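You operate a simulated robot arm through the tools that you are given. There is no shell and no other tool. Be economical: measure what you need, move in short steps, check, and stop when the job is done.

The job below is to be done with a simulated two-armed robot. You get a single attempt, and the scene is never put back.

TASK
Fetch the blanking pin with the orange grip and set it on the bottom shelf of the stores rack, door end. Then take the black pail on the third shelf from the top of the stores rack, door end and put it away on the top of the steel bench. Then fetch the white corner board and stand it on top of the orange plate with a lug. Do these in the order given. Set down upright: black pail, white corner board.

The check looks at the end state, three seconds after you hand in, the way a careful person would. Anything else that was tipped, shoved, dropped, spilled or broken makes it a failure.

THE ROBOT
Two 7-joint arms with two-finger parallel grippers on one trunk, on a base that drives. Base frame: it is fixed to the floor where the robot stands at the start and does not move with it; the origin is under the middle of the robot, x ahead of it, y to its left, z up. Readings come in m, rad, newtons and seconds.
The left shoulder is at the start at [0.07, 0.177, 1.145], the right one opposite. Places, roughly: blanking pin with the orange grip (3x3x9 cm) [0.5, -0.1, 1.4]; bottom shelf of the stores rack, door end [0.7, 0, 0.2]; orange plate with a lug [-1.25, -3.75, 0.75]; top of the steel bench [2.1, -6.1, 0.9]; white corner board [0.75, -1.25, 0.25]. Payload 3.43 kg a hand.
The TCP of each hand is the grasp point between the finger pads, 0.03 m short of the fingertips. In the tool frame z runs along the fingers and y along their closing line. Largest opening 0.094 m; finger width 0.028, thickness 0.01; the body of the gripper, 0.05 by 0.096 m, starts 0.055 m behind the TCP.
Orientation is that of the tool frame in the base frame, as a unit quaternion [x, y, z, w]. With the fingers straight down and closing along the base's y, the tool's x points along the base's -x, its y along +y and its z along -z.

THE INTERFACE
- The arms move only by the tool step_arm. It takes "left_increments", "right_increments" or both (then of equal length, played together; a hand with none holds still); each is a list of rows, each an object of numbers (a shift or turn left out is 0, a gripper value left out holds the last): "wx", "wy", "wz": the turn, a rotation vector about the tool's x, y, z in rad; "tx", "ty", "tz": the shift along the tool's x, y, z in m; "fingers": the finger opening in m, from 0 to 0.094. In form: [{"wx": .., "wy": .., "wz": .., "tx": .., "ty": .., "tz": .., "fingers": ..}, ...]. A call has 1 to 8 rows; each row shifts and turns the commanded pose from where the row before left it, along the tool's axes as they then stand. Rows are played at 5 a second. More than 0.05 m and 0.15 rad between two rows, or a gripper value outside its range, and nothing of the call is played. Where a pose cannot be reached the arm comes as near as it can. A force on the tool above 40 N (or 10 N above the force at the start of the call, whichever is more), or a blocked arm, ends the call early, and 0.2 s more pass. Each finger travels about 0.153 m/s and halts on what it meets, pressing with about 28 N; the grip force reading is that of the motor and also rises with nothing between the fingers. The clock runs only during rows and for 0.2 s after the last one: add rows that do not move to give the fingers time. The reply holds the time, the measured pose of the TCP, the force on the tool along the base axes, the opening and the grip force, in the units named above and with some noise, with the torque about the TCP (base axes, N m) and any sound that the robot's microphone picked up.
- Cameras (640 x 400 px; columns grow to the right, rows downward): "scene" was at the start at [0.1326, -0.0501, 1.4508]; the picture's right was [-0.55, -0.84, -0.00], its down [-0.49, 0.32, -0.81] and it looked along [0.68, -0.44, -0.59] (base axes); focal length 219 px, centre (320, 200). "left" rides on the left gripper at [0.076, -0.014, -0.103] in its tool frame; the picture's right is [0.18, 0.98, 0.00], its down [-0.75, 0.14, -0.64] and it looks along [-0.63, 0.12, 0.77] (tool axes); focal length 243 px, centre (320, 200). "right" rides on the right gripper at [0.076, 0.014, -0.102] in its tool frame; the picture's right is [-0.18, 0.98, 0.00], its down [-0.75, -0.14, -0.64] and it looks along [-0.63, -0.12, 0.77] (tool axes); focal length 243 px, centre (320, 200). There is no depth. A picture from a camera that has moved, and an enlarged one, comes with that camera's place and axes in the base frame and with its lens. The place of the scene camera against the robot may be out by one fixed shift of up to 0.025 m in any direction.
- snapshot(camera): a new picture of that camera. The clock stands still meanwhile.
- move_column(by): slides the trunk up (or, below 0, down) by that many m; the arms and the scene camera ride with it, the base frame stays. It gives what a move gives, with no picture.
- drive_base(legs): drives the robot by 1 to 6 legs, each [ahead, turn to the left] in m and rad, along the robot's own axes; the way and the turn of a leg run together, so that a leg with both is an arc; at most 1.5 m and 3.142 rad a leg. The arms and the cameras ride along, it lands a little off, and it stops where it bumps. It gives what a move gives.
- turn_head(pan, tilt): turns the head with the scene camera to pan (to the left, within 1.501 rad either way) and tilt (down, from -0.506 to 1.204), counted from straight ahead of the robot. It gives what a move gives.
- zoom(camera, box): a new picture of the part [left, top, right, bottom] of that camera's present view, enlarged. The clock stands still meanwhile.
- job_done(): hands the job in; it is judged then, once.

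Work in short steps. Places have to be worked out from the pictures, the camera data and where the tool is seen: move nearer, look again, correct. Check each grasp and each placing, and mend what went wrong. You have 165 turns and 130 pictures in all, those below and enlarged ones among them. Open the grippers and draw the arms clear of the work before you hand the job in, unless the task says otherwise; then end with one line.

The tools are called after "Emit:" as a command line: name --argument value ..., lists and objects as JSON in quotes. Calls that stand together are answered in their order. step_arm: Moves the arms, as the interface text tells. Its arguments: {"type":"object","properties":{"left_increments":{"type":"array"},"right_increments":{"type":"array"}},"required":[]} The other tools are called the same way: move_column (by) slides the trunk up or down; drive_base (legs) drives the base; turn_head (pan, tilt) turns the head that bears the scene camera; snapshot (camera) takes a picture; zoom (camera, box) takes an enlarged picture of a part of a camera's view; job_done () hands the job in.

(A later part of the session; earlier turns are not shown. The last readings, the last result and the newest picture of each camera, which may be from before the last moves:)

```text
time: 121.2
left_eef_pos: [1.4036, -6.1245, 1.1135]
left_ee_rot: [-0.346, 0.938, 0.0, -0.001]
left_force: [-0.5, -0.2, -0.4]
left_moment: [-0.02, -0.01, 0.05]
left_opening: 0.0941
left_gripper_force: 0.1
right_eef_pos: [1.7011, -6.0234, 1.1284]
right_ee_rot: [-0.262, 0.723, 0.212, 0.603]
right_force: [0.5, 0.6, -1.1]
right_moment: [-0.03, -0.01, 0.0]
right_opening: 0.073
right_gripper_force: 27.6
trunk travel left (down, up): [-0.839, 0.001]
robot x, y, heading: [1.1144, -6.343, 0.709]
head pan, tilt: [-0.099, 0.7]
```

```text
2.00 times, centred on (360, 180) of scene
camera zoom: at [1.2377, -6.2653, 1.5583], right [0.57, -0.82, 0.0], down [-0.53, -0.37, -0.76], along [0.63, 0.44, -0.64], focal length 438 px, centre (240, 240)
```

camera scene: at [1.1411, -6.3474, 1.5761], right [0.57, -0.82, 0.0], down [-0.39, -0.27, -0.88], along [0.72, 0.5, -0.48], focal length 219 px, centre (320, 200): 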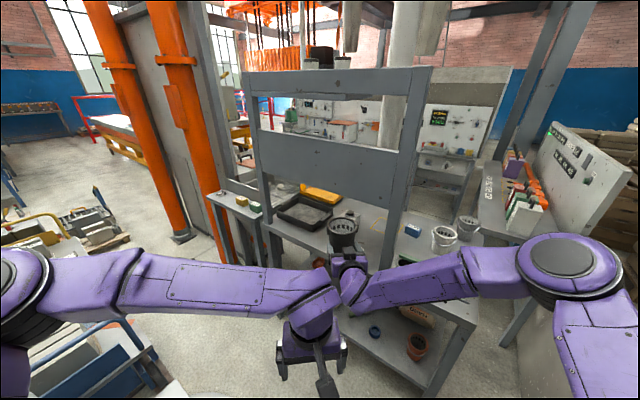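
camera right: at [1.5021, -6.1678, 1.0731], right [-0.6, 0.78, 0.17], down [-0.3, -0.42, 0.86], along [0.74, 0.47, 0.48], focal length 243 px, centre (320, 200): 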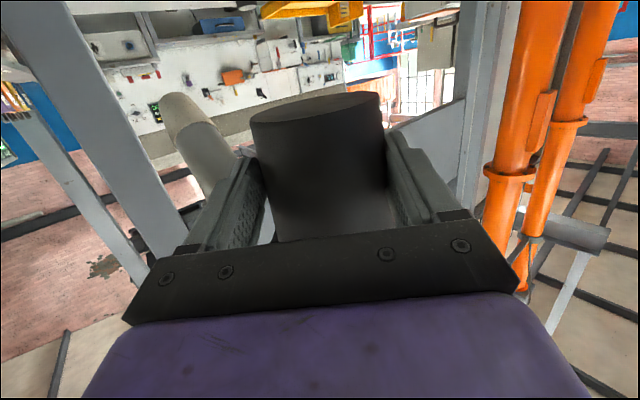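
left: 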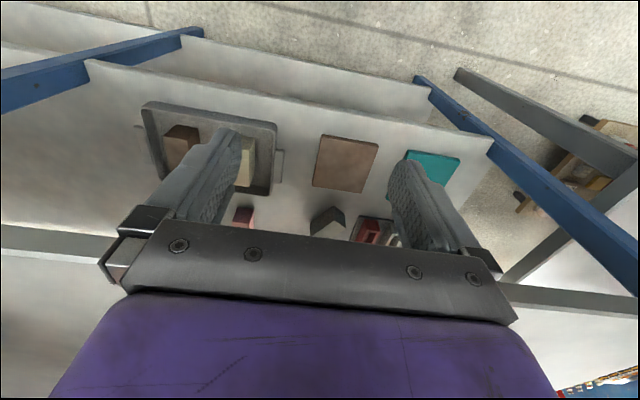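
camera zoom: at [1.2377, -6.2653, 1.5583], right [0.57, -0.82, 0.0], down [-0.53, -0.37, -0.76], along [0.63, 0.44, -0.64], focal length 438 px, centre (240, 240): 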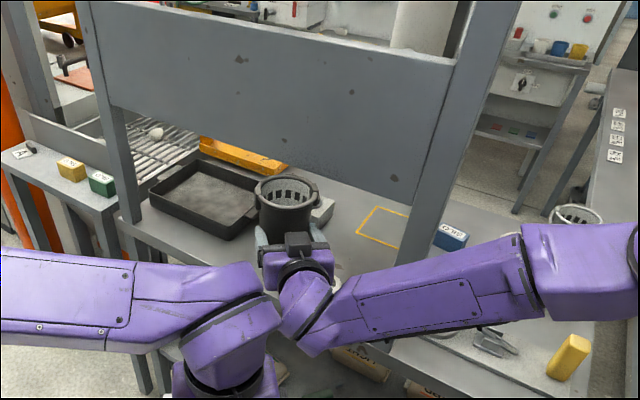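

The forearm would come close to the right post if I drive on, so I'll back off 0.13 m and use a straighter arm instead, watching the forearm.

Emit:
drive_base --legs '[[-0.13, 0]]'

Emit:
step_arm --right_increments '[{"tz": 0.03, "tx": -0.002}, {"tz": 0.03, "tx": -0.002}, {"tz": 0.03, "tx": -0.002}, {"tz": 0.03, "tx": -0.002}, {"tz": 0.03, "tx": -0.002}, {}]'

Emit:
zoom --camera "scene" --box '[200, 80, 520, 280]'

```text
time: 122.4
left_eef_pos: [1.3047, -6.2084, 1.1135]
left_ee_rot: [-0.346, 0.938, 0.0, 0.0]
left_force: [0.7, -0.2, -1.0]
left_moment: [0.02, -0.02, 0.0]
left_opening: 0.0938
left_gripper_force: 0.0
right_eef_pos: [1.6037, -6.1075, 1.1277]
right_ee_rot: [-0.262, 0.724, 0.211, 0.603]
right_force: [0.2, -0.5, -1.4]
right_moment: [-0.02, 0.0, 0.0]
right_opening: 0.0731
right_gripper_force: 28.2
trunk travel left (down, up): [-0.839, 0.001]
robot x, y, heading: [1.0226, -6.4293, 0.712]
head pan, tilt: [-0.099, 0.7]
```

```text
time: 123.8
left_eef_pos: [1.3025, -6.2107, 1.1142]
left_ee_rot: [-0.345, 0.939, 0.0, 0.0]
left_force: [0.1, -0.2, 0.0]
left_moment: [-0.01, 0.03, 0.01]
left_opening: 0.094
left_gripper_force: 0.0
right_eef_pos: [1.7179, -6.0148, 1.1116]
right_ee_rot: [-0.261, 0.723, 0.212, 0.604]
right_force: [-0.1, -0.2, -1.1]
right_moment: [-0.02, 0.07, 0.02]
right_opening: 0.0731
right_gripper_force: 27.9
trunk travel left (down, up): [-0.839, 0.001]
robot x, y, heading: [1.0199, -6.4326, 0.71]
head pan, tilt: [-0.099, 0.7]
```

```text
2.00 times, centred on (360, 180) of scene
camera zoom: at [1.1365, -6.3512, 1.5586], right [0.57, -0.82, 0.0], down [-0.53, -0.37, -0.77], along [0.63, 0.44, -0.64], focal length 438 px, centre (240, 240)
```

zoom: 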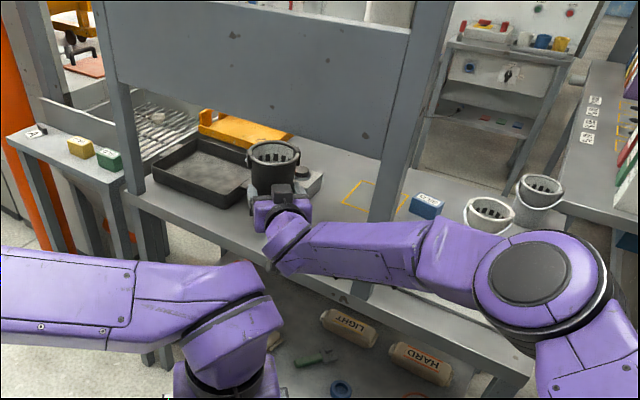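

Now the forearm seems ~15 cm in front of the post and the line leads straight to the free spot (0.137 m further). Extend 0.08 m and look again.

Emit:
step_arm --right_increments '[{"tz": 0.03, "tx": -0.004}, {"tz": 0.03, "tx": -0.004}, {"tz": 0.02, "tx": -0.003}, {}]'

Emit:
snapshot --camera "scene"

Emit:
snapshot --camera "right"

```text
time: 124.8
left_eef_pos: [1.303, -6.2098, 1.1144]
left_ee_rot: [-0.345, 0.938, 0.0, 0.0]
left_force: [0.6, -0.2, 1.0]
left_moment: [0.0, 0.0, 0.03]
left_opening: 0.094
left_gripper_force: 0.2
right_eef_pos: [1.7692, -5.9777, 1.1091]
right_ee_rot: [-0.261, 0.724, 0.211, 0.603]
right_force: [-0.1, -0.4, -0.7]
right_moment: [-0.03, 0.02, -0.02]
right_opening: 0.0733
right_gripper_force: 28.4
right hand out of reach, approached as far as the arm can: row 3
trunk travel left (down, up): [-0.839, 0.001]
robot x, y, heading: [1.0204, -6.4296, 0.704]
head pan, tilt: [-0.099, 0.7]
```

```text
66 pictures are left
camera scene: at [1.1377, -6.3502, 1.5584], right [0.57, -0.82, 0.0], down [-0.53, -0.37, -0.76], along [0.63, 0.44, -0.64], focal length 219 px, centre (320, 200)
```

scene: 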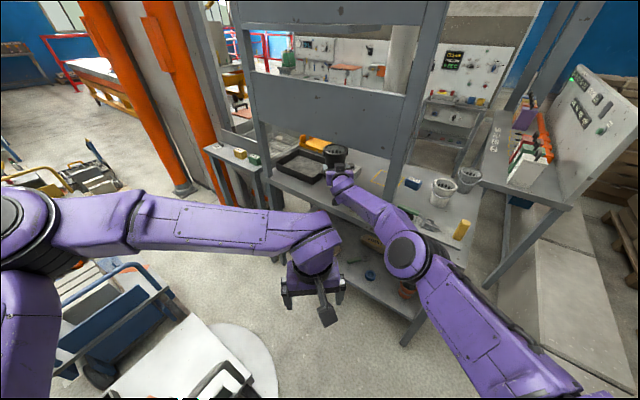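

```text
65 pictures are left
camera right: at [1.6706, -6.0382, 1.0526], right [-0.6, 0.78, 0.17], down [-0.3, -0.42, 0.86], along [0.74, 0.46, 0.48], focal length 243 px, centre (320, 200)
```

right: 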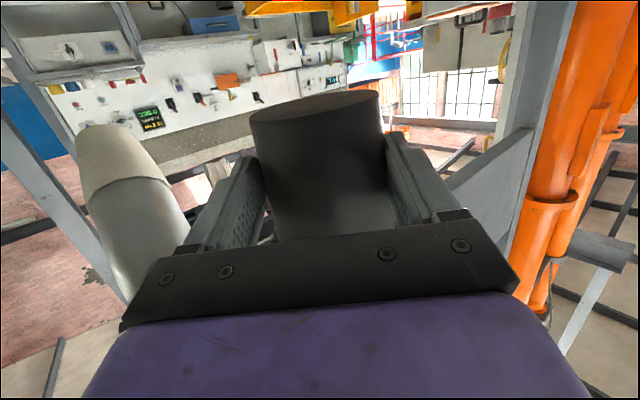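

The arm is nearly straight now and the forearm well clear of the post. Drive 0.07 m forward and check from above before lowering.

Emit:
drive_base --legs '[[0.07, 0]]'

Emit:
zoom --camera "scene" --box '[240, 90, 480, 240]'

```text
time: 125.8
left_eef_pos: [1.346, -6.1733, 1.1184]
left_ee_rot: [-0.345, 0.939, 0.002, 0.006]
left_force: [-0.2, -0.2, -0.4]
left_moment: [0.03, -0.03, -0.04]
left_opening: 0.0938
left_gripper_force: 0.0
right_eef_pos: [1.8154, -5.935, 1.1182]
right_ee_rot: [-0.261, 0.72, 0.213, 0.607]
right_force: [-0.3, -1.0, -0.2]
right_moment: [-0.03, 0.05, 0.05]
right_opening: 0.0729
right_gripper_force: 28.0
trunk travel left (down, up): [-0.839, 0.001]
robot x, y, heading: [1.0732, -6.3855, 0.707]
head pan, tilt: [-0.099, 0.7]
```

```text
2.67 times, centred on (360, 165) of scene
camera zoom: at [1.1828, -6.3108, 1.5592], right [0.57, -0.82, 0.0], down [-0.52, -0.37, -0.77], along [0.63, 0.44, -0.64], focal length 584 px, centre (213, 293)
```

zoom: 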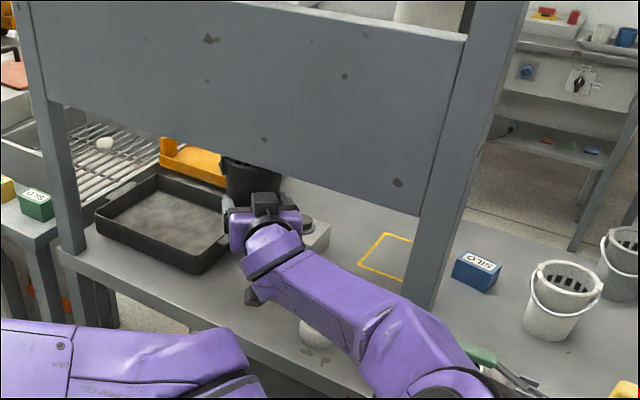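

No contact; pail base would land near pixel (242,315): between tray and ring, ~2.5 cm inside the edge. Lower the trunk 0.12 m and check.

Emit:
move_column --by -0.12

Emit:
zoom --camera "scene" --box '[240, 60, 480, 210]'

```text
time: 127.3
left_eef_pos: [1.3527, -6.1673, 0.9953]
left_ee_rot: [-0.344, 0.939, 0.001, 0.003]
left_force: [0.3, 0.9, -0.2]
left_moment: [0.0, 0.03, 0.0]
left_opening: 0.0938
left_gripper_force: 0.1
right_eef_pos: [1.8213, -5.9297, 0.9929]
right_ee_rot: [-0.262, 0.722, 0.213, 0.604]
right_force: [0.4, -0.3, -0.7]
right_moment: [-0.02, 0.02, 0.03]
right_opening: 0.0731
right_gripper_force: 28.1
trunk travel left (down, up): [-0.719, 0.121]
robot x, y, heading: [1.0724, -6.3818, 0.713]
head pan, tilt: [-0.099, 0.7]
```

```text
2.67 times, centred on (360, 135) of scene
camera zoom: at [1.1905, -6.3041, 1.4384], right [0.57, -0.82, 0.0], down [-0.53, -0.37, -0.76], along [0.63, 0.44, -0.64], focal length 584 px, centre (213, 373)
```

zoom: 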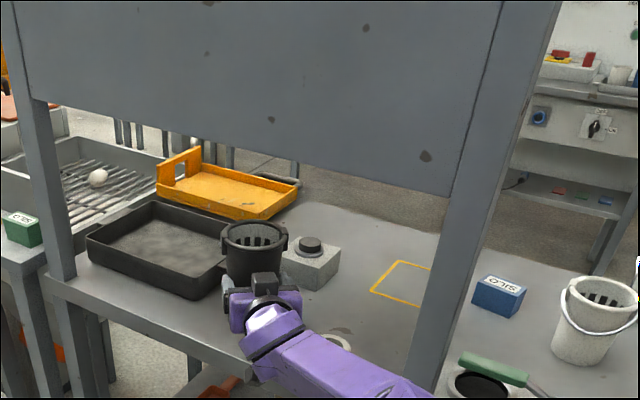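

Clear of tray and box. Lower another 4 cm, then creep to contact.

Emit:
move_column --by -0.04

Emit:
zoom --camera "scene" --box '[240, 60, 480, 210]'

```text
time: 128.2
left_eef_pos: [1.3491, -6.1686, 0.9564]
left_ee_rot: [-0.345, 0.938, 0.001, 0.003]
left_force: [-0.5, -0.3, -1.0]
left_moment: [-0.03, -0.01, 0.01]
left_opening: 0.0939
left_gripper_force: 0.2
right_eef_pos: [1.8209, -5.932, 0.9543]
right_ee_rot: [-0.261, 0.721, 0.213, 0.606]
right_force: [-0.5, -0.3, -1.2]
right_moment: [-0.06, 0.04, -0.01]
right_opening: 0.0729
right_gripper_force: 27.7
trunk travel left (down, up): [-0.679, 0.161]
robot x, y, heading: [1.0702, -6.3821, 0.713]
head pan, tilt: [-0.099, 0.7]
```

```text
2.67 times, centred on (360, 135) of scene
camera zoom: at [1.1894, -6.305, 1.3985], right [0.57, -0.82, 0.0], down [-0.53, -0.37, -0.77], along [0.63, 0.44, -0.64], focal length 584 px, centre (213, 373)
```

zoom: 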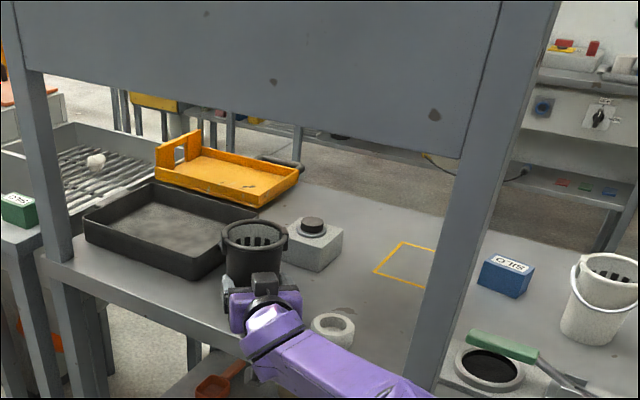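

About 1.5 cm to go. Lower 1.2 cm, reading the force.

Emit:
move_column --by -0.012

```text
time: 128.8
left_eef_pos: [1.3511, -6.169, 0.9448]
left_ee_rot: [-0.344, 0.939, 0.0, 0.003]
left_force: [0.1, 0.2, 0.5]
left_moment: [0.0, -0.01, -0.01]
left_opening: 0.0943
left_gripper_force: 0.0
right_eef_pos: [1.8193, -5.9314, 0.9404]
right_ee_rot: [-0.26, 0.722, 0.211, 0.605]
right_force: [0.6, 0.2, -0.4]
right_moment: [-0.01, 0.01, -0.02]
right_opening: 0.0731
right_gripper_force: 28.3
trunk travel left (down, up): [-0.667, 0.173]
robot x, y, heading: [1.0722, -6.3825, 0.711]
head pan, tilt: [-0.099, 0.7]
```

Not yet touching; 6 mm more.

Emit:
move_column --by -0.006

Emit:
zoom --camera "scene" --box '[280, 120, 400, 195]'

```text
time: 129.3
left_eef_pos: [1.3506, -6.1677, 0.938]
left_ee_rot: [-0.345, 0.939, 0.001, 0.002]
left_force: [-0.8, -0.9, 0.2]
left_moment: [0.03, -0.01, 0.01]
left_opening: 0.094
left_gripper_force: 0.0
right_eef_pos: [1.8213, -5.9324, 0.9358]
right_ee_rot: [-0.261, 0.721, 0.213, 0.605]
right_force: [-1.0, 0.9, -0.8]
right_moment: [-0.02, -0.02, -0.02]
right_opening: 0.0733
right_gripper_force: 28.5
trunk travel left (down, up): [-0.661, 0.179]
robot x, y, heading: [1.0694, -6.3846, 0.709]
head pan, tilt: [-0.099, 0.7]
```

```text
5.33 times, centred on (340, 158) of scene
camera zoom: at [1.1898, -6.3047, 1.3804], right [0.57, -0.82, 0.0], down [-0.53, -0.37, -0.76], along [0.63, 0.44, -0.64], focal length 1168 px, centre (213, 427)
```

zoom: 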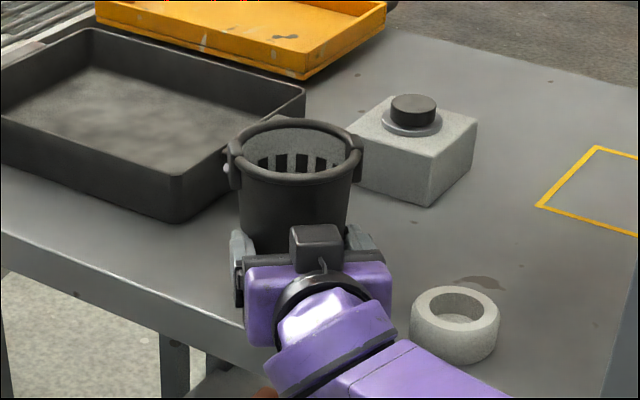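

Still free; lower 6 mm twice, stopping on contact.

Emit:
move_column --by -0.006

```text
time: 129.9
left_eef_pos: [1.352, -6.1681, 0.9333]
left_ee_rot: [-0.345, 0.939, 0.002, 0.002]
left_force: [0.2, -0.1, -0.6]
left_moment: [-0.02, 0.03, 0.0]
left_opening: 0.0939
left_gripper_force: 0.0
right_eef_pos: [1.8194, -5.9317, 0.9302]
right_ee_rot: [-0.261, 0.722, 0.212, 0.605]
right_force: [-0.5, 0.8, -1.8]
right_moment: [0.01, 0.02, -0.02]
right_opening: 0.0732
right_gripper_force: 28.4
trunk travel left (down, up): [-0.655, 0.185]
robot x, y, heading: [1.0726, -6.3858, 0.715]
head pan, tilt: [-0.099, 0.7]
```

Still no contact. Continue 6 mm.

Emit:
move_column --by -0.006

Emit:
snapshot --camera "right"

```text
time: 130.4
left_eef_pos: [1.3518, -6.1679, 0.9265]
left_ee_rot: [-0.344, 0.939, 0.001, 0.002]
left_force: [-0.7, 0.4, -0.1]
left_moment: [0.02, 0.0, 0.01]
left_opening: 0.0942
left_gripper_force: 0.0
right_eef_pos: [1.8206, -5.9322, 0.9238]
right_ee_rot: [-0.261, 0.721, 0.213, 0.605]
right_force: [-0.3, -0.6, -1.9]
right_moment: [0.0, 0.04, 0.01]
right_opening: 0.073
right_gripper_force: 28.3
trunk travel left (down, up): [-0.649, 0.191]
robot x, y, heading: [1.0728, -6.3823, 0.709]
head pan, tilt: [-0.099, 0.7]
```

```text
60 pictures are left
camera right: at [1.7225, -5.9917, 0.8668], right [-0.6, 0.78, 0.17], down [-0.3, -0.42, 0.86], along [0.74, 0.46, 0.49], focal length 243 px, centre (320, 200)
```

right: 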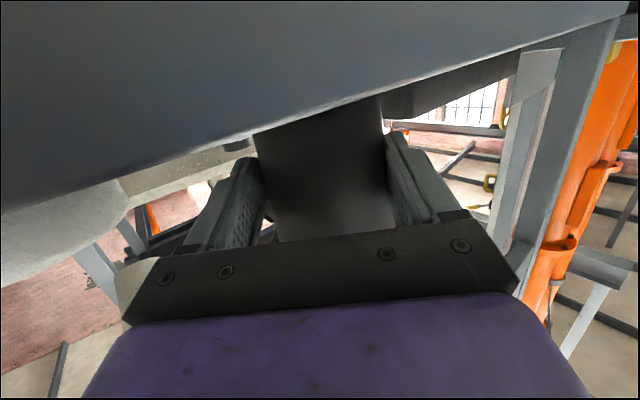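

The wrist view puts the bench surface near z≈0.88, so contact is a few mm below. Lower 5 mm.

Emit:
move_column --by -0.005

```text
time: 131.0
left_eef_pos: [1.3508, -6.1679, 0.9222]
left_ee_rot: [-0.345, 0.939, 0.001, 0.003]
left_force: [-0.4, 0.0, -0.6]
left_moment: [0.0, 0.0, 0.0]
left_opening: 0.0942
left_gripper_force: 0.0
right_eef_pos: [1.8204, -5.9304, 0.9176]
right_ee_rot: [-0.26, 0.722, 0.211, 0.606]
right_force: [-0.5, 0.1, 0.0]
right_moment: [0.01, 0.04, -0.02]
right_opening: 0.073
right_gripper_force: 28.0
trunk travel left (down, up): [-0.644, 0.196]
robot x, y, heading: [1.0729, -6.3866, 0.708]
head pan, tilt: [-0.099, 0.7]
```

Weight reading falls towards zero but not clearly; another 4 mm.

Emit:
move_column --by -0.004

```text
time: 131.5
left_eef_pos: [1.3501, -6.1697, 0.9179]
left_ee_rot: [-0.345, 0.939, 0.001, 0.004]
left_force: [0.5, -0.5, -0.4]
left_moment: [0.01, 0.02, -0.02]
left_opening: 0.094
left_gripper_force: 0.1
right_eef_pos: [1.8212, -5.9323, 0.9182]
right_ee_rot: [-0.26, 0.72, 0.213, 0.607]
right_force: [1.8, 2.9, 11.3]
right_moment: [0.21, 0.06, -0.05]
right_opening: 0.0732
right_gripper_force: 28.5
trunk travel left (down, up): [-0.64, 0.2]
robot x, y, heading: [1.0727, -6.3841, 0.714]
head pan, tilt: [-0.099, 0.7]
```

Firm contact (11 N). Open the fingers fully.

Emit:
step_arm --right_increments '[{"fingers": 0.08}, {"fingers": 0.094}, {}]'

Emit:
zoom --camera "scene" --box '[280, 110, 400, 185]'

```text
time: 132.3
left_eef_pos: [1.3505, -6.1681, 0.9175]
left_ee_rot: [-0.345, 0.938, 0.001, 0.003]
left_force: [0.3, -0.2, -0.2]
left_moment: [-0.02, 0.01, 0.0]
left_opening: 0.0942
left_gripper_force: 0.0
right_eef_pos: [1.82, -5.9322, 0.9148]
right_ee_rot: [-0.261, 0.722, 0.212, 0.605]
right_force: [-0.4, 0.1, -0.6]
right_moment: [0.02, 0.04, 0.03]
right_opening: 0.0943
right_gripper_force: 0.1
trunk travel left (down, up): [-0.64, 0.2]
robot x, y, heading: [1.0735, -6.3834, 0.708]
head pan, tilt: [-0.099, 0.7]
```

```text
5.33 times, centred on (340, 148) of scene
camera zoom: at [1.1899, -6.3046, 1.3594], right [0.57, -0.82, 0.0], down [-0.53, -0.37, -0.76], along [0.63, 0.44, -0.64], focal length 1168 px, centre (213, 480)
```

zoom: 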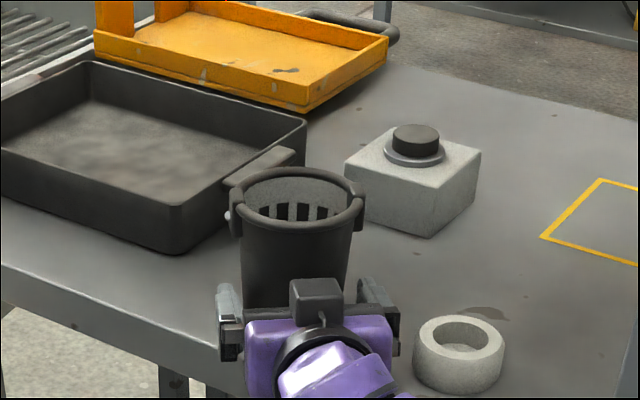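

The pail stands free. Retract along the finger axis.

Emit:
step_arm --right_increments '[{"tz": -0.02}, {"tz": -0.03}, {"tz": -0.03}, {"tz": -0.04}, {}]'

Emit:
zoom --camera "scene" --box '[260, 80, 420, 180]'

```text
time: 133.5
left_eef_pos: [1.3513, -6.1682, 0.9166]
left_ee_rot: [-0.345, 0.939, 0.001, 0.003]
left_force: [0.4, 0.5, 0.5]
left_moment: [-0.02, 0.03, 0.03]
left_opening: 0.094
left_gripper_force: 0.1
right_eef_pos: [1.7301, -6.0064, 0.9361]
right_ee_rot: [-0.261, 0.721, 0.212, 0.605]
right_force: [0.7, -0.4, 0.6]
right_moment: [-0.01, 0.03, 0.0]
right_opening: 0.0939
right_gripper_force: 0.0
trunk travel left (down, up): [-0.64, 0.2]
robot x, y, heading: [1.0703, -6.3823, 0.709]
head pan, tilt: [-0.099, 0.7]
```

```text
4.00 times, centred on (340, 130) of scene
camera zoom: at [1.1901, -6.3038, 1.3593], right [0.57, -0.82, 0.0], down [-0.53, -0.37, -0.76], along [0.63, 0.44, -0.64], focal length 876 px, centre (240, 480)
```

zoom: 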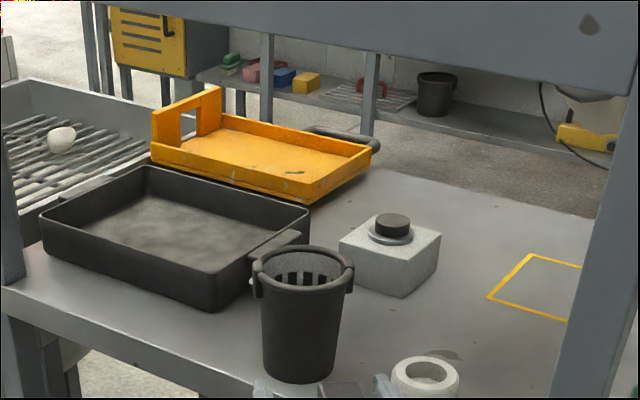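

Pail stands upright on the bench. Raise the trunk, retract the arm, then back out of the corridor.

Emit:
move_column --by 0.17

Emit:
step_arm --right_increments '[{"tz": -0.04}, {"tz": -0.04}, {"tz": -0.04}, {}]'

Emit:
drive_base --legs '[[-0.18, 0], [0, -0.7], [-0.6, 0], [-0.62, 0]]'

Emit:
turn_head --pan 1.2 --tilt 0.4

Emit:
snapshot --camera "scene"

```text
time: 135.4
left_eef_pos: [1.3507, -6.1677, 1.087]
left_ee_rot: [-0.344, 0.939, 0.001, 0.003]
left_force: [0.5, 0.1, -0.2]
left_moment: [-0.01, 0.01, 0.02]
left_opening: 0.0942
left_gripper_force: 0.1
right_eef_pos: [1.7291, -6.0078, 1.1059]
right_ee_rot: [-0.261, 0.722, 0.212, 0.605]
right_force: [-0.1, -0.7, -0.3]
right_moment: [0.03, -0.01, 0.01]
right_opening: 0.0941
right_gripper_force: 0.1
trunk travel left (down, up): [-0.81, 0.03]
robot x, y, heading: [1.0731, -6.388, 0.713]
head pan, tilt: [-0.099, 0.7]
```

```text
time: 136.4
left_eef_pos: [1.3506, -6.1679, 1.0869]
left_ee_rot: [-0.344, 0.939, 0.001, 0.002]
left_force: [0.9, -0.5, -0.3]
left_moment: [-0.01, -0.03, 0.0]
left_opening: 0.0936
left_gripper_force: 0.0
right_eef_pos: [1.6386, -6.0816, 1.1274]
right_ee_rot: [-0.261, 0.721, 0.213, 0.605]
right_force: [0.7, 0.7, -0.7]
right_moment: [-0.01, 0.02, 0.01]
right_opening: 0.0942
right_gripper_force: 0.1
trunk travel left (down, up): [-0.81, 0.03]
robot x, y, heading: [1.0742, -6.3827, 0.71]
head pan, tilt: [-0.099, 0.7]
```

```text
time: 145.9
left_eef_pos: [0.0618, -6.5294, 1.0874]
left_ee_rot: [-0.002, 1.0, 0.0, 0.003]
left_force: [-0.9, 0.0, 0.8]
left_moment: [0.01, 0.01, 0.02]
left_opening: 0.0941
left_gripper_force: 0.0
right_eef_pos: [0.3378, -6.6491, 1.1272]
right_ee_rot: [0.002, 0.768, -0.008, 0.641]
right_force: [0.8, -0.6, 0.2]
right_moment: [-0.03, 0.02, 0.01]
right_opening: 0.094
right_gripper_force: 0.0
trunk travel left (down, up): [-0.81, 0.03]
robot x, y, heading: [-0.2928, -6.5138, 0.012]
head pan, tilt: [-0.099, 0.7]
```

```text
time: 147.4
left_eef_pos: [0.0618, -6.5302, 1.0879]
left_ee_rot: [-0.003, 1.0, 0.0, 0.003]
left_force: [0.0, 0.2, 0.6]
left_moment: [-0.01, -0.01, 0.03]
left_opening: 0.0939
left_gripper_force: 0.1
right_eef_pos: [0.3362, -6.6496, 1.1289]
right_ee_rot: [0.003, 0.767, -0.008, 0.641]
right_force: [0.0, 0.1, -0.9]
right_moment: [-0.02, 0.0, 0.02]
right_opening: 0.0938
right_gripper_force: 0.1
trunk travel left (down, up): [-0.81, 0.03]
robot x, y, heading: [-0.2917, -6.5157, 0.01]
head pan, tilt: [1.201, 0.4]
```

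```text
57 pictures are left
camera scene: at [-0.1983, -6.4307, 1.5563], right [0.94, -0.35, 0.0], down [-0.14, -0.36, -0.92], along [0.32, 0.86, -0.39], focal length 219 px, centre (320, 200)
```

scene: 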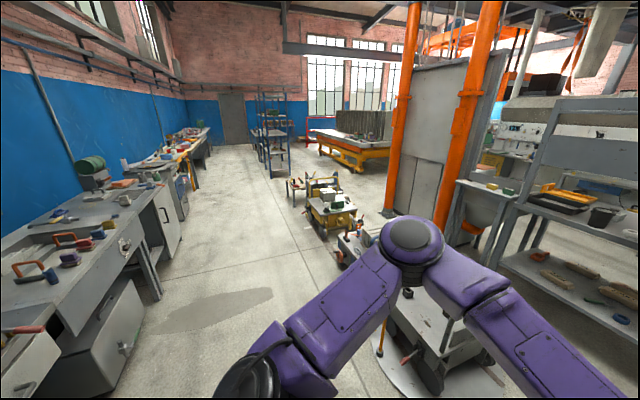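

Corridor exited; pail still fine on the bench. Turn to face +y and drive to y≈-4.3, then look at the benches on the left for the orange plate.

Emit:
drive_base --legs '[[0, 1.555], [1.3, 0], [0.7, 0]]'

Emit:
turn_head --pan 1.0 --tilt 0.4

Emit:
snapshot --camera "scene"

```text
time: 161.2
left_eef_pos: [-0.2559, -4.159, 1.0874]
left_ee_rot: [-0.702, 0.712, 0.003, 0.002]
left_force: [-0.4, -0.2, -0.3]
left_moment: [0.01, -0.01, -0.02]
left_opening: 0.094
left_gripper_force: 0.1
right_eef_pos: [-0.1311, -3.8855, 1.1281]
right_ee_rot: [-0.535, 0.549, 0.443, 0.464]
right_force: [0.1, -0.4, -0.5]
right_moment: [0.01, -0.01, -0.02]
right_opening: 0.0939
right_gripper_force: 0.1
trunk travel left (down, up): [-0.81, 0.03]
robot x, y, heading: [-0.2779, -4.5143, 1.561]
head pan, tilt: [1.201, 0.4]
```

```text
time: 161.9
left_eef_pos: [-0.255, -4.159, 1.087]
left_ee_rot: [-0.701, 0.713, 0.003, 0.002]
left_force: [0.1, -0.1, 0.6]
left_moment: [-0.03, 0.0, 0.0]
left_opening: 0.0941
left_gripper_force: 0.1
right_eef_pos: [-0.1319, -3.8855, 1.1273]
right_ee_rot: [-0.536, 0.549, 0.444, 0.464]
right_force: [0.5, 0.5, 0.5]
right_moment: [0.05, 0.03, 0.02]
right_opening: 0.0942
right_gripper_force: 0.0
trunk travel left (down, up): [-0.81, 0.03]
robot x, y, heading: [-0.2748, -4.5107, 1.56]
head pan, tilt: [1.0, 0.4]
```

```text
56 pictures are left
camera scene: at [-0.3442, -4.4114, 1.5563], right [0.55, 0.84, 0.0], down [0.33, -0.21, -0.92], along [-0.77, 0.5, -0.39], focal length 219 px, centre (320, 200)
```

scene: 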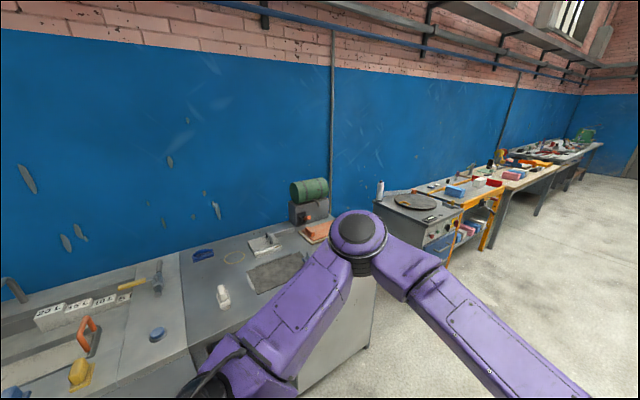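

The orange item at (318,232), partly hidden by the left arm, matches the plate. Drive 0.5 m on for an open view.

Emit:
drive_base --legs '[[0.5, 0]]'

Emit:
turn_head --pan 1.45 --tilt 0.6

Emit:
snapshot --camera "scene"

```text
time: 164.8
left_eef_pos: [-0.2498, -3.6578, 1.0874]
left_ee_rot: [-0.7, 0.714, 0.002, 0.002]
left_force: [0.0, 0.5, 0.3]
left_moment: [-0.02, 0.02, -0.02]
left_opening: 0.0942
left_gripper_force: 0.1
right_eef_pos: [-0.1241, -3.3859, 1.1279]
right_ee_rot: [-0.535, 0.55, 0.443, 0.464]
right_force: [0.1, -0.3, -0.3]
right_moment: [0.04, 0.01, 0.03]
right_opening: 0.0939
right_gripper_force: 0.1
trunk travel left (down, up): [-0.81, 0.03]
robot x, y, heading: [-0.2715, -4.01, 1.563]
head pan, tilt: [1.0, 0.4]
```

```text
time: 165.8
left_eef_pos: [-0.25, -3.6577, 1.088]
left_ee_rot: [-0.7, 0.714, 0.002, 0.002]
left_force: [-0.2, -0.6, 0.4]
left_moment: [0.02, -0.02, 0.0]
left_opening: 0.0941
left_gripper_force: 0.0
right_eef_pos: [-0.1237, -3.383, 1.1272]
right_ee_rot: [-0.535, 0.55, 0.443, 0.464]
right_force: [-0.3, 0.6, -0.3]
right_moment: [0.01, 0.05, 0.01]
right_opening: 0.0938
right_gripper_force: 0.0
trunk travel left (down, up): [-0.81, 0.03]
robot x, y, heading: [-0.2749, -4.0096, 1.557]
head pan, tilt: [1.45, 0.6]
```

```text
55 pictures are left
camera scene: at [-0.3492, -3.9482, 1.5381], right [0.13, 0.99, 0.0], down [0.56, -0.07, -0.83], along [-0.82, 0.11, -0.56], focal length 219 px, centre (320, 200)
```

scene: 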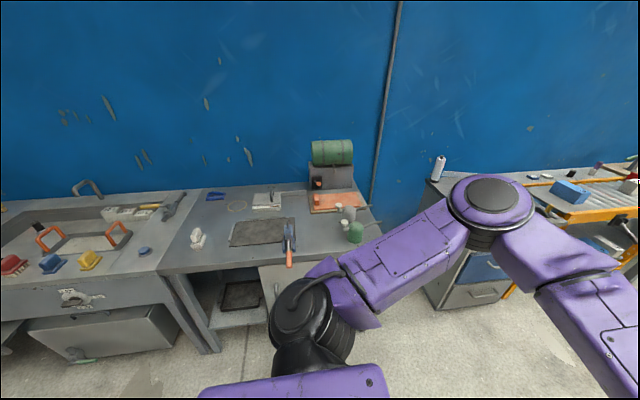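

Emit:
zoom --camera "scene" --box '[220, 130, 400, 242]'

```text
3.56 times, centred on (310, 186) of scene
camera zoom: at [-0.3492, -3.9482, 1.5381], right [0.13, 0.99, 0.0], down [0.56, -0.07, -0.83], along [-0.82, 0.11, -0.56], focal length 778 px, centre (356, 250)
```

zoom: 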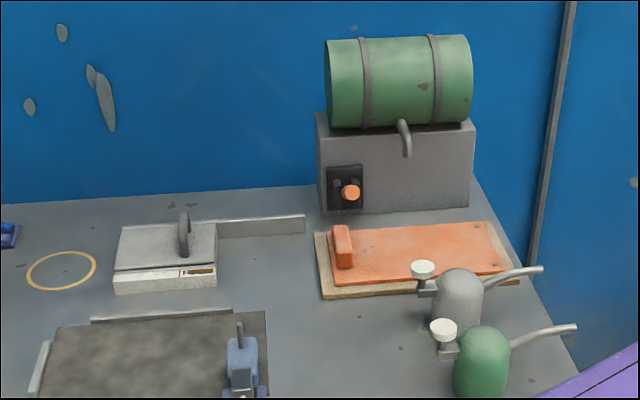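

The plate: y −3.86…−3.63, x −1.29…−1.165, top z≈0.94, lug at the −y end, oil cans in front of its right half. Now fetch the board: drive to y≈-1.1 and face the rack.

Emit:
drive_base --legs '[[1.5, 0], [1.4, 0], [0, -1.555]]'

Emit:
move_column --by -0.4

Emit:
turn_head --pan -0.15 --tilt 0.7

Emit:
snapshot --camera "scene"

```text
time: 183.6
left_eef_pos: [0.1417, -1.1239, 1.0881]
left_ee_rot: [0.019, 1.0, 0.0, 0.003]
left_force: [0.3, -0.3, -0.3]
left_moment: [0.0, 0.01, 0.03]
left_opening: 0.0939
left_gripper_force: 0.1
right_eef_pos: [0.4113, -1.2562, 1.127]
right_ee_rot: [0.019, 0.767, -0.022, 0.641]
right_force: [0.2, -0.3, -0.2]
right_moment: [-0.02, -0.01, 0.01]
right_opening: 0.0941
right_gripper_force: 0.1
trunk travel left (down, up): [-0.81, 0.03]
robot x, y, heading: [-0.2085, -1.0943, -0.033]
head pan, tilt: [1.45, 0.6]
```

```text
time: 187.5
left_eef_pos: [0.1408, -1.1255, 0.6878]
left_ee_rot: [0.019, 1.0, 0.0, 0.003]
left_force: [1.0, -0.6, 0.3]
left_moment: [0.02, 0.0, -0.03]
left_opening: 0.094
left_gripper_force: 0.0
right_eef_pos: [0.4108, -1.2554, 0.7278]
right_ee_rot: [0.018, 0.766, -0.021, 0.642]
right_force: [1.3, 0.0, 0.2]
right_moment: [0.01, 0.01, 0.0]
right_opening: 0.0939
right_gripper_force: 0.0
trunk travel left (down, up): [-0.41, 0.43]
robot x, y, heading: [-0.2108, -1.0938, -0.031]
head pan, tilt: [1.45, 0.6]
```

```text
time: 189.1
left_eef_pos: [0.1404, -1.1252, 0.6875]
left_ee_rot: [0.02, 1.0, 0.0, 0.002]
left_force: [-0.6, -0.6, 0.5]
left_moment: [0.0, 0.01, 0.05]
left_opening: 0.094
left_gripper_force: 0.0
right_eef_pos: [0.4107, -1.256, 0.7287]
right_ee_rot: [0.018, 0.767, -0.021, 0.641]
right_force: [-0.6, 0.0, 0.5]
right_moment: [-0.02, 0.03, 0.0]
right_opening: 0.0939
right_gripper_force: 0.0
trunk travel left (down, up): [-0.41, 0.43]
robot x, y, heading: [-0.2077, -1.0947, -0.034]
head pan, tilt: [-0.15, 0.7]
```

```text
53 pictures are left
camera scene: at [-0.0676, -1.1154, 1.1295], right [-0.18, -0.98, 0.0], down [-0.63, 0.12, -0.76], along [0.75, -0.14, -0.64], focal length 219 px, centre (320, 200)
```

scene: 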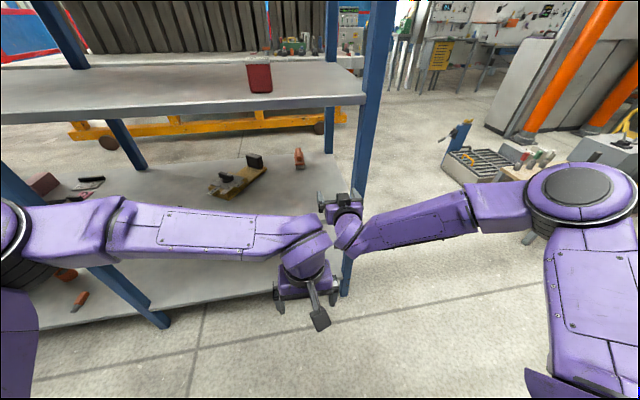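

The rack's right end post is just right of the hand. Back off 0.25 m, lower the trunk and look at the bottom shelf.

Emit:
drive_base --legs '[[-0.2, 0.03]]'

Emit:
move_column --by -0.25

Emit:
turn_head --pan 0.0 --tilt 0.55

Emit:
snapshot --camera "scene"

```text
time: 190.7
left_eef_pos: [-0.0593, -1.1116, 0.6873]
left_ee_rot: [0.004, 1.0, 0.0, 0.003]
left_force: [0.2, -0.2, 0.8]
left_moment: [0.01, 0.03, -0.01]
left_opening: 0.094
left_gripper_force: 0.0
right_eef_pos: [0.2149, -1.2338, 0.7282]
right_ee_rot: [0.007, 0.766, -0.012, 0.642]
right_force: [-0.9, 0.6, -1.1]
right_moment: [0.03, 0.02, -0.01]
right_opening: 0.0943
right_gripper_force: 0.1
trunk travel left (down, up): [-0.41, 0.43]
robot x, y, heading: [-0.4106, -1.094, -0.002]
head pan, tilt: [-0.15, 0.7]
```

```text
time: 193.3
left_eef_pos: [-0.0581, -1.1111, 0.4378]
left_ee_rot: [0.004, 1.0, 0.0, 0.003]
left_force: [0.6, 0.3, 0.7]
left_moment: [0.03, 0.02, 0.0]
left_opening: 0.0939
left_gripper_force: 0.0
right_eef_pos: [0.2161, -1.2328, 0.4776]
right_ee_rot: [0.008, 0.767, -0.013, 0.641]
right_force: [0.8, -0.5, -0.5]
right_moment: [0.05, 0.03, 0.01]
right_opening: 0.0939
right_gripper_force: 0.0
trunk travel left (down, up): [-0.16, 0.68]
robot x, y, heading: [-0.4092, -1.0906, 0.0]
head pan, tilt: [-0.15, 0.7]
```

```text
time: 194.0
left_eef_pos: [-0.0588, -1.1108, 0.4377]
left_ee_rot: [0.004, 1.0, 0.0, 0.002]
left_force: [-1.2, 0.5, -0.1]
left_moment: [-0.02, 0.0, 0.02]
left_opening: 0.094
left_gripper_force: 0.0
right_eef_pos: [0.2151, -1.2329, 0.4771]
right_ee_rot: [0.007, 0.767, -0.012, 0.642]
right_force: [-0.1, 0.6, -0.1]
right_moment: [-0.02, -0.02, 0.01]
right_opening: 0.0937
right_gripper_force: 0.0
trunk travel left (down, up): [-0.16, 0.68]
robot x, y, heading: [-0.4079, -1.0914, -0.003]
head pan, tilt: [0.0, 0.55]
```

```text
52 pictures are left
camera scene: at [-0.2609, -1.0956, 0.8926], right [0.0, -1.0, 0.0], down [-0.52, 0.0, -0.85], along [0.85, 0.0, -0.52], focal length 219 px, centre (320, 200)
```

scene: 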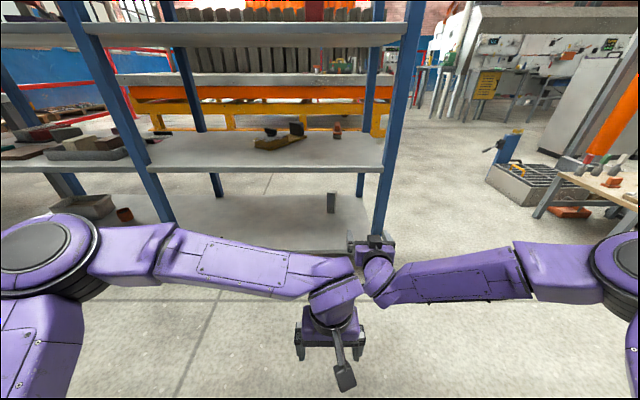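

The small upright piece at (331,202) is the board. Zoom on it.

Emit:
zoom --camera "scene" --box '[270, 160, 398, 240]'

Emit:
snapshot --camera "right"

```text
5.00 times, centred on (334, 200) of scene
camera zoom: at [-0.2609, -1.0956, 0.8926], right [0.0, -1.0, 0.0], down [-0.52, 0.0, -0.85], along [0.85, 0.0, -0.52], focal length 1095 px, centre (250, 200)
```

zoom: 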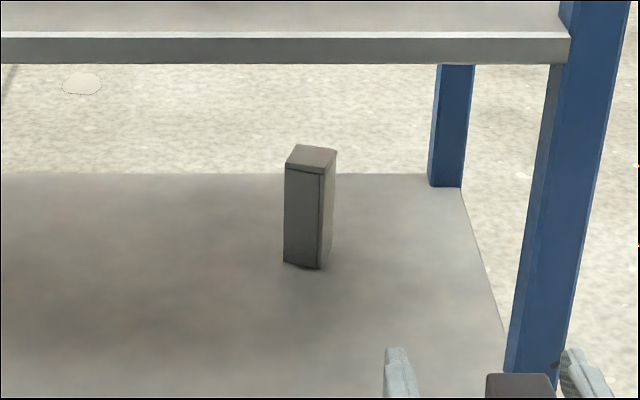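

```text
50 pictures are left
camera right: at [0.1007, -1.2152, 0.421], right [0.06, 0.98, 0.17], down [-0.5, -0.12, 0.86], along [0.86, -0.13, 0.49], focal length 243 px, centre (320, 200)
```

right: 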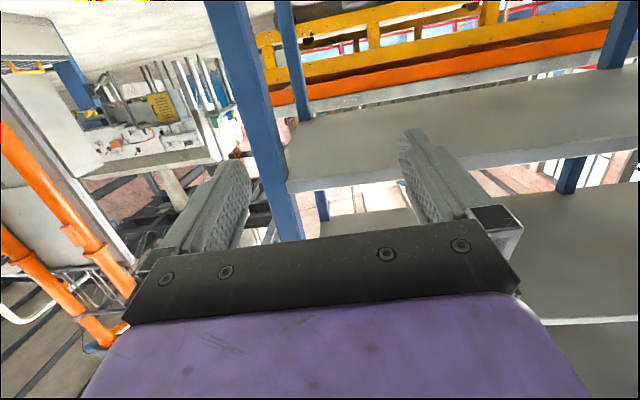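

The board is a ~4×4×12.5 cm upright piece at ≈[0.766,-1.162], turned about −0.4 rad. I'll approach along heading −0.4 from ≈(-0.4,-0.51), and pitch the hand to 20° for camera clearance.

Emit:
drive_base --legs '[[0, 1.571], [0.57, 0], [0, -1.971]]'

Emit:
step_arm --right_increments '[{"wy": 0.09}, {"wy": 0.085}, {}]'

Emit:
move_column --by -0.06

Emit:
turn_head --pan 0.0 --tilt 0.5

Emit:
snapshot --camera "scene"

```text
time: 205.8
left_eef_pos: [-0.0969, -0.6718, 0.4384]
left_ee_rot: [0.198, 0.98, 0.0, 0.003]
left_force: [-0.5, 0.6, -0.3]
left_moment: [-0.01, -0.01, -0.04]
left_opening: 0.0938
left_gripper_force: 0.0
right_eef_pos: [0.111, -0.8889, 0.4772]
right_ee_rot: [0.155, 0.752, -0.136, 0.626]
right_force: [0.9, 0.7, -0.2]
right_moment: [0.01, -0.01, -0.02]
right_opening: 0.0943
right_gripper_force: 0.0
trunk travel left (down, up): [-0.16, 0.68]
robot x, y, heading: [-0.4175, -0.523, -0.389]
head pan, tilt: [0.0, 0.55]
```

```text
time: 206.7
left_eef_pos: [-0.0957, -0.6718, 0.436]
left_ee_rot: [0.197, 0.98, 0.0, 0.003]
left_force: [-0.2, -0.5, -0.7]
left_moment: [0.04, 0.03, -0.02]
left_opening: 0.094
left_gripper_force: 0.0
right_eef_pos: [0.1119, -0.8894, 0.4776]
right_ee_rot: [0.167, 0.803, -0.122, 0.559]
right_force: [-0.1, -1.0, 1.0]
right_moment: [0.0, 0.0, -0.01]
right_opening: 0.0939
right_gripper_force: 0.1
trunk travel left (down, up): [-0.16, 0.68]
robot x, y, heading: [-0.4129, -0.5198, -0.391]
head pan, tilt: [0.0, 0.55]
```

```text
time: 207.7
left_eef_pos: [-0.0963, -0.6718, 0.3784]
left_ee_rot: [0.198, 0.98, -0.001, 0.004]
left_force: [0.5, -0.2, 0.6]
left_moment: [-0.03, -0.01, 0.02]
left_opening: 0.0939
left_gripper_force: 0.0
right_eef_pos: [0.1098, -0.888, 0.418]
right_ee_rot: [0.166, 0.804, -0.121, 0.558]
right_force: [0.2, -0.9, 0.5]
right_moment: [0.02, 0.01, 0.0]
right_opening: 0.0941
right_gripper_force: 0.1
trunk travel left (down, up): [-0.1, 0.74]
robot x, y, heading: [-0.4151, -0.5215, -0.387]
head pan, tilt: [0.0, 0.55]
```

```text
time: 208.3
left_eef_pos: [-0.0972, -0.6713, 0.3782]
left_ee_rot: [0.197, 0.98, -0.001, 0.003]
left_force: [0.6, 0.6, -0.1]
left_moment: [-0.03, 0.0, 0.0]
left_opening: 0.094
left_gripper_force: 0.0
right_eef_pos: [0.1106, -0.8884, 0.4176]
right_ee_rot: [0.166, 0.803, -0.121, 0.559]
right_force: [-1.0, -0.5, -0.5]
right_moment: [0.02, 0.0, -0.01]
right_opening: 0.0939
right_gripper_force: 0.0
trunk travel left (down, up): [-0.1, 0.74]
robot x, y, heading: [-0.4138, -0.522, -0.391]
head pan, tilt: [0.0, 0.499]
```

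```text
49 pictures are left
camera scene: at [-0.2755, -0.5767, 0.8372], right [-0.38, -0.92, 0.0], down [-0.44, 0.18, -0.88], along [0.81, -0.33, -0.48], focal length 219 px, centre (320, 200)
```

scene: 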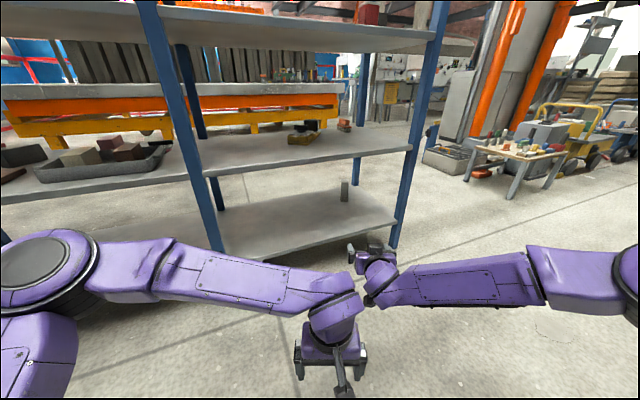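

Tool yaw −0.417, pitch 20°. Zoom on the board for a second fix of its position and orientation.

Emit:
zoom --camera "scene" --box '[290, 160, 410, 235]'

```text
5.33 times, centred on (350, 198) of scene
camera zoom: at [-0.2755, -0.5767, 0.8372], right [-0.38, -0.92, 0.0], down [-0.44, 0.18, -0.88], along [0.81, -0.33, -0.48], focal length 1168 px, centre (160, 213)
```

zoom: 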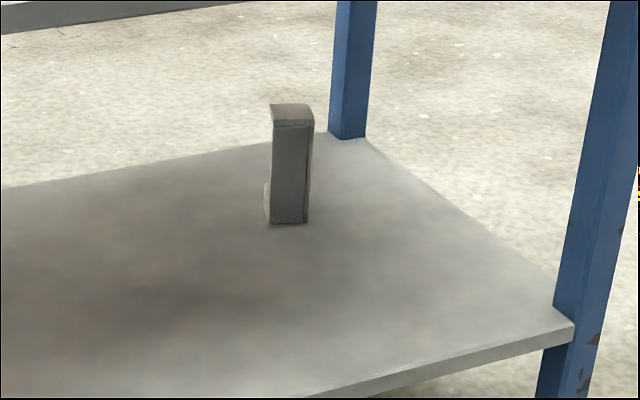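

Second fix: board front face centre ≈[0.739,-1.148], yaw ≈-0.33, tool line nearly through it. Lower 8 cm, yaw the tool 0.06 left, then drive 0.3 m ahead and recheck.

Emit:
move_column --by -0.08

Emit:
step_arm --right_increments '[{"wx": -0.07}, {}]'

Emit:
drive_base --legs '[[0.33, 0]]'

Emit:
snapshot --camera "right"

Emit:
snapshot --camera "scene"

```text
time: 209.4
left_eef_pos: [-0.0958, -0.6717, 0.298]
left_ee_rot: [0.198, 0.98, -0.001, 0.003]
left_force: [0.3, -1.0, 0.4]
left_moment: [-0.01, -0.02, 0.01]
left_opening: 0.0941
left_gripper_force: 0.1
right_eef_pos: [0.1099, -0.8884, 0.3385]
right_ee_rot: [0.167, 0.804, -0.122, 0.558]
right_force: [-0.1, -0.1, -0.7]
right_moment: [0.04, 0.0, -0.02]
right_opening: 0.094
right_gripper_force: 0.1
trunk travel left (down, up): [-0.02, 0.82]
robot x, y, heading: [-0.4141, -0.5223, -0.392]
head pan, tilt: [0.0, 0.499]
```

```text
time: 210.1
left_eef_pos: [-0.0966, -0.672, 0.2973]
left_ee_rot: [0.198, 0.98, -0.001, 0.002]
left_force: [-0.1, 0.3, -0.1]
left_moment: [0.03, 0.0, 0.0]
left_opening: 0.0942
left_gripper_force: 0.0
right_eef_pos: [0.1111, -0.8893, 0.3382]
right_ee_rot: [0.147, 0.807, -0.094, 0.564]
right_force: [0.7, -0.1, 0.0]
right_moment: [0.01, 0.02, 0.01]
right_opening: 0.094
right_gripper_force: 0.1
trunk travel left (down, up): [-0.02, 0.82]
robot x, y, heading: [-0.4151, -0.5212, -0.388]
head pan, tilt: [0.0, 0.499]
```

```text
time: 212.2
left_eef_pos: [0.2077, -0.7975, 0.2971]
left_ee_rot: [0.199, 0.98, 0.0, 0.003]
left_force: [-0.4, 0.0, 1.0]
left_moment: [0.01, 0.0, 0.03]
left_opening: 0.094
left_gripper_force: 0.0
right_eef_pos: [0.4135, -1.0154, 0.3368]
right_ee_rot: [0.148, 0.807, -0.094, 0.564]
right_force: [-0.5, -0.3, 0.0]
right_moment: [0.03, 0.0, 0.0]
right_opening: 0.0941
right_gripper_force: 0.2
trunk travel left (down, up): [-0.02, 0.82]
robot x, y, heading: [-0.1115, -0.6467, -0.393]
head pan, tilt: [0.0, 0.499]
```

```text
47 pictures are left
camera right: at [0.3033, -0.9577, 0.3019], right [0.4, 0.9, 0.19], down [-0.37, -0.03, 0.93], along [0.84, -0.44, 0.33], focal length 243 px, centre (320, 200)
```

right: 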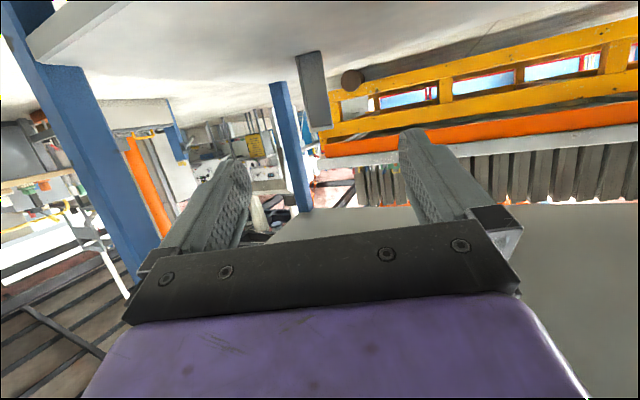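

```text
46 pictures are left
camera scene: at [0.0291, -0.7027, 0.7572], right [-0.38, -0.92, 0.0], down [-0.44, 0.18, -0.88], along [0.81, -0.34, -0.48], focal length 219 px, centre (320, 200)
```

scene: 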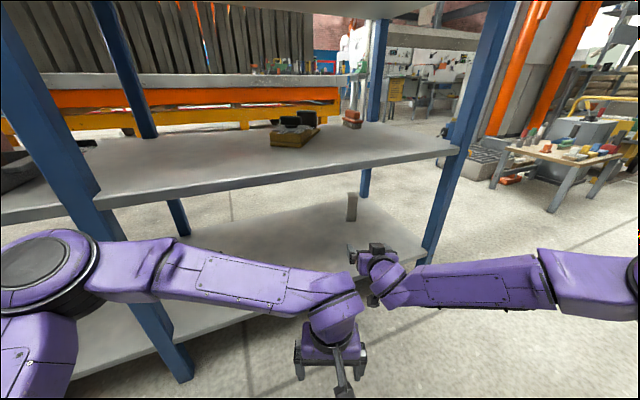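

Zoom the wrist view on the board.

Emit:
zoom --camera "right" --box '[250, 30, 394, 140]'

Emit:
zoom --camera "scene" --box '[300, 175, 420, 250]'

```text
3.64 times, centred on (322, 85) of right
camera zoom: at [0.3033, -0.9577, 0.3019], right [0.4, 0.9, 0.19], down [-0.37, -0.03, 0.93], along [0.84, -0.44, 0.33], focal length 882 px, centre (313, 618)
```

zoom: 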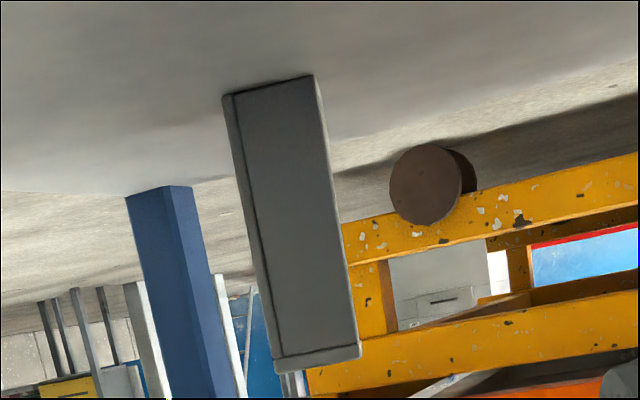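

```text
5.33 times, centred on (360, 212) of scene
camera zoom: at [0.0291, -0.7027, 0.7572], right [-0.38, -0.92, 0.0], down [-0.44, 0.18, -0.88], along [0.81, -0.34, -0.48], focal length 1168 px, centre (107, 133)
```

zoom: 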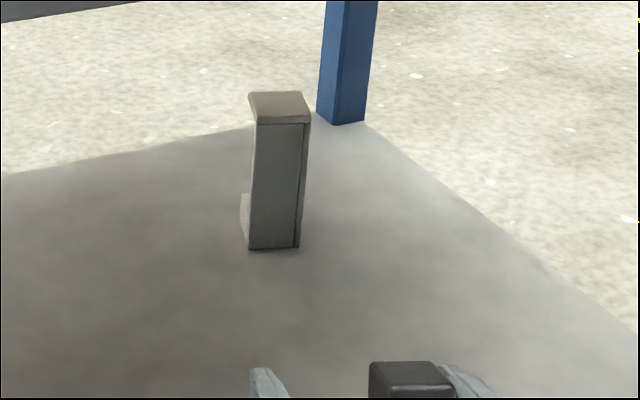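

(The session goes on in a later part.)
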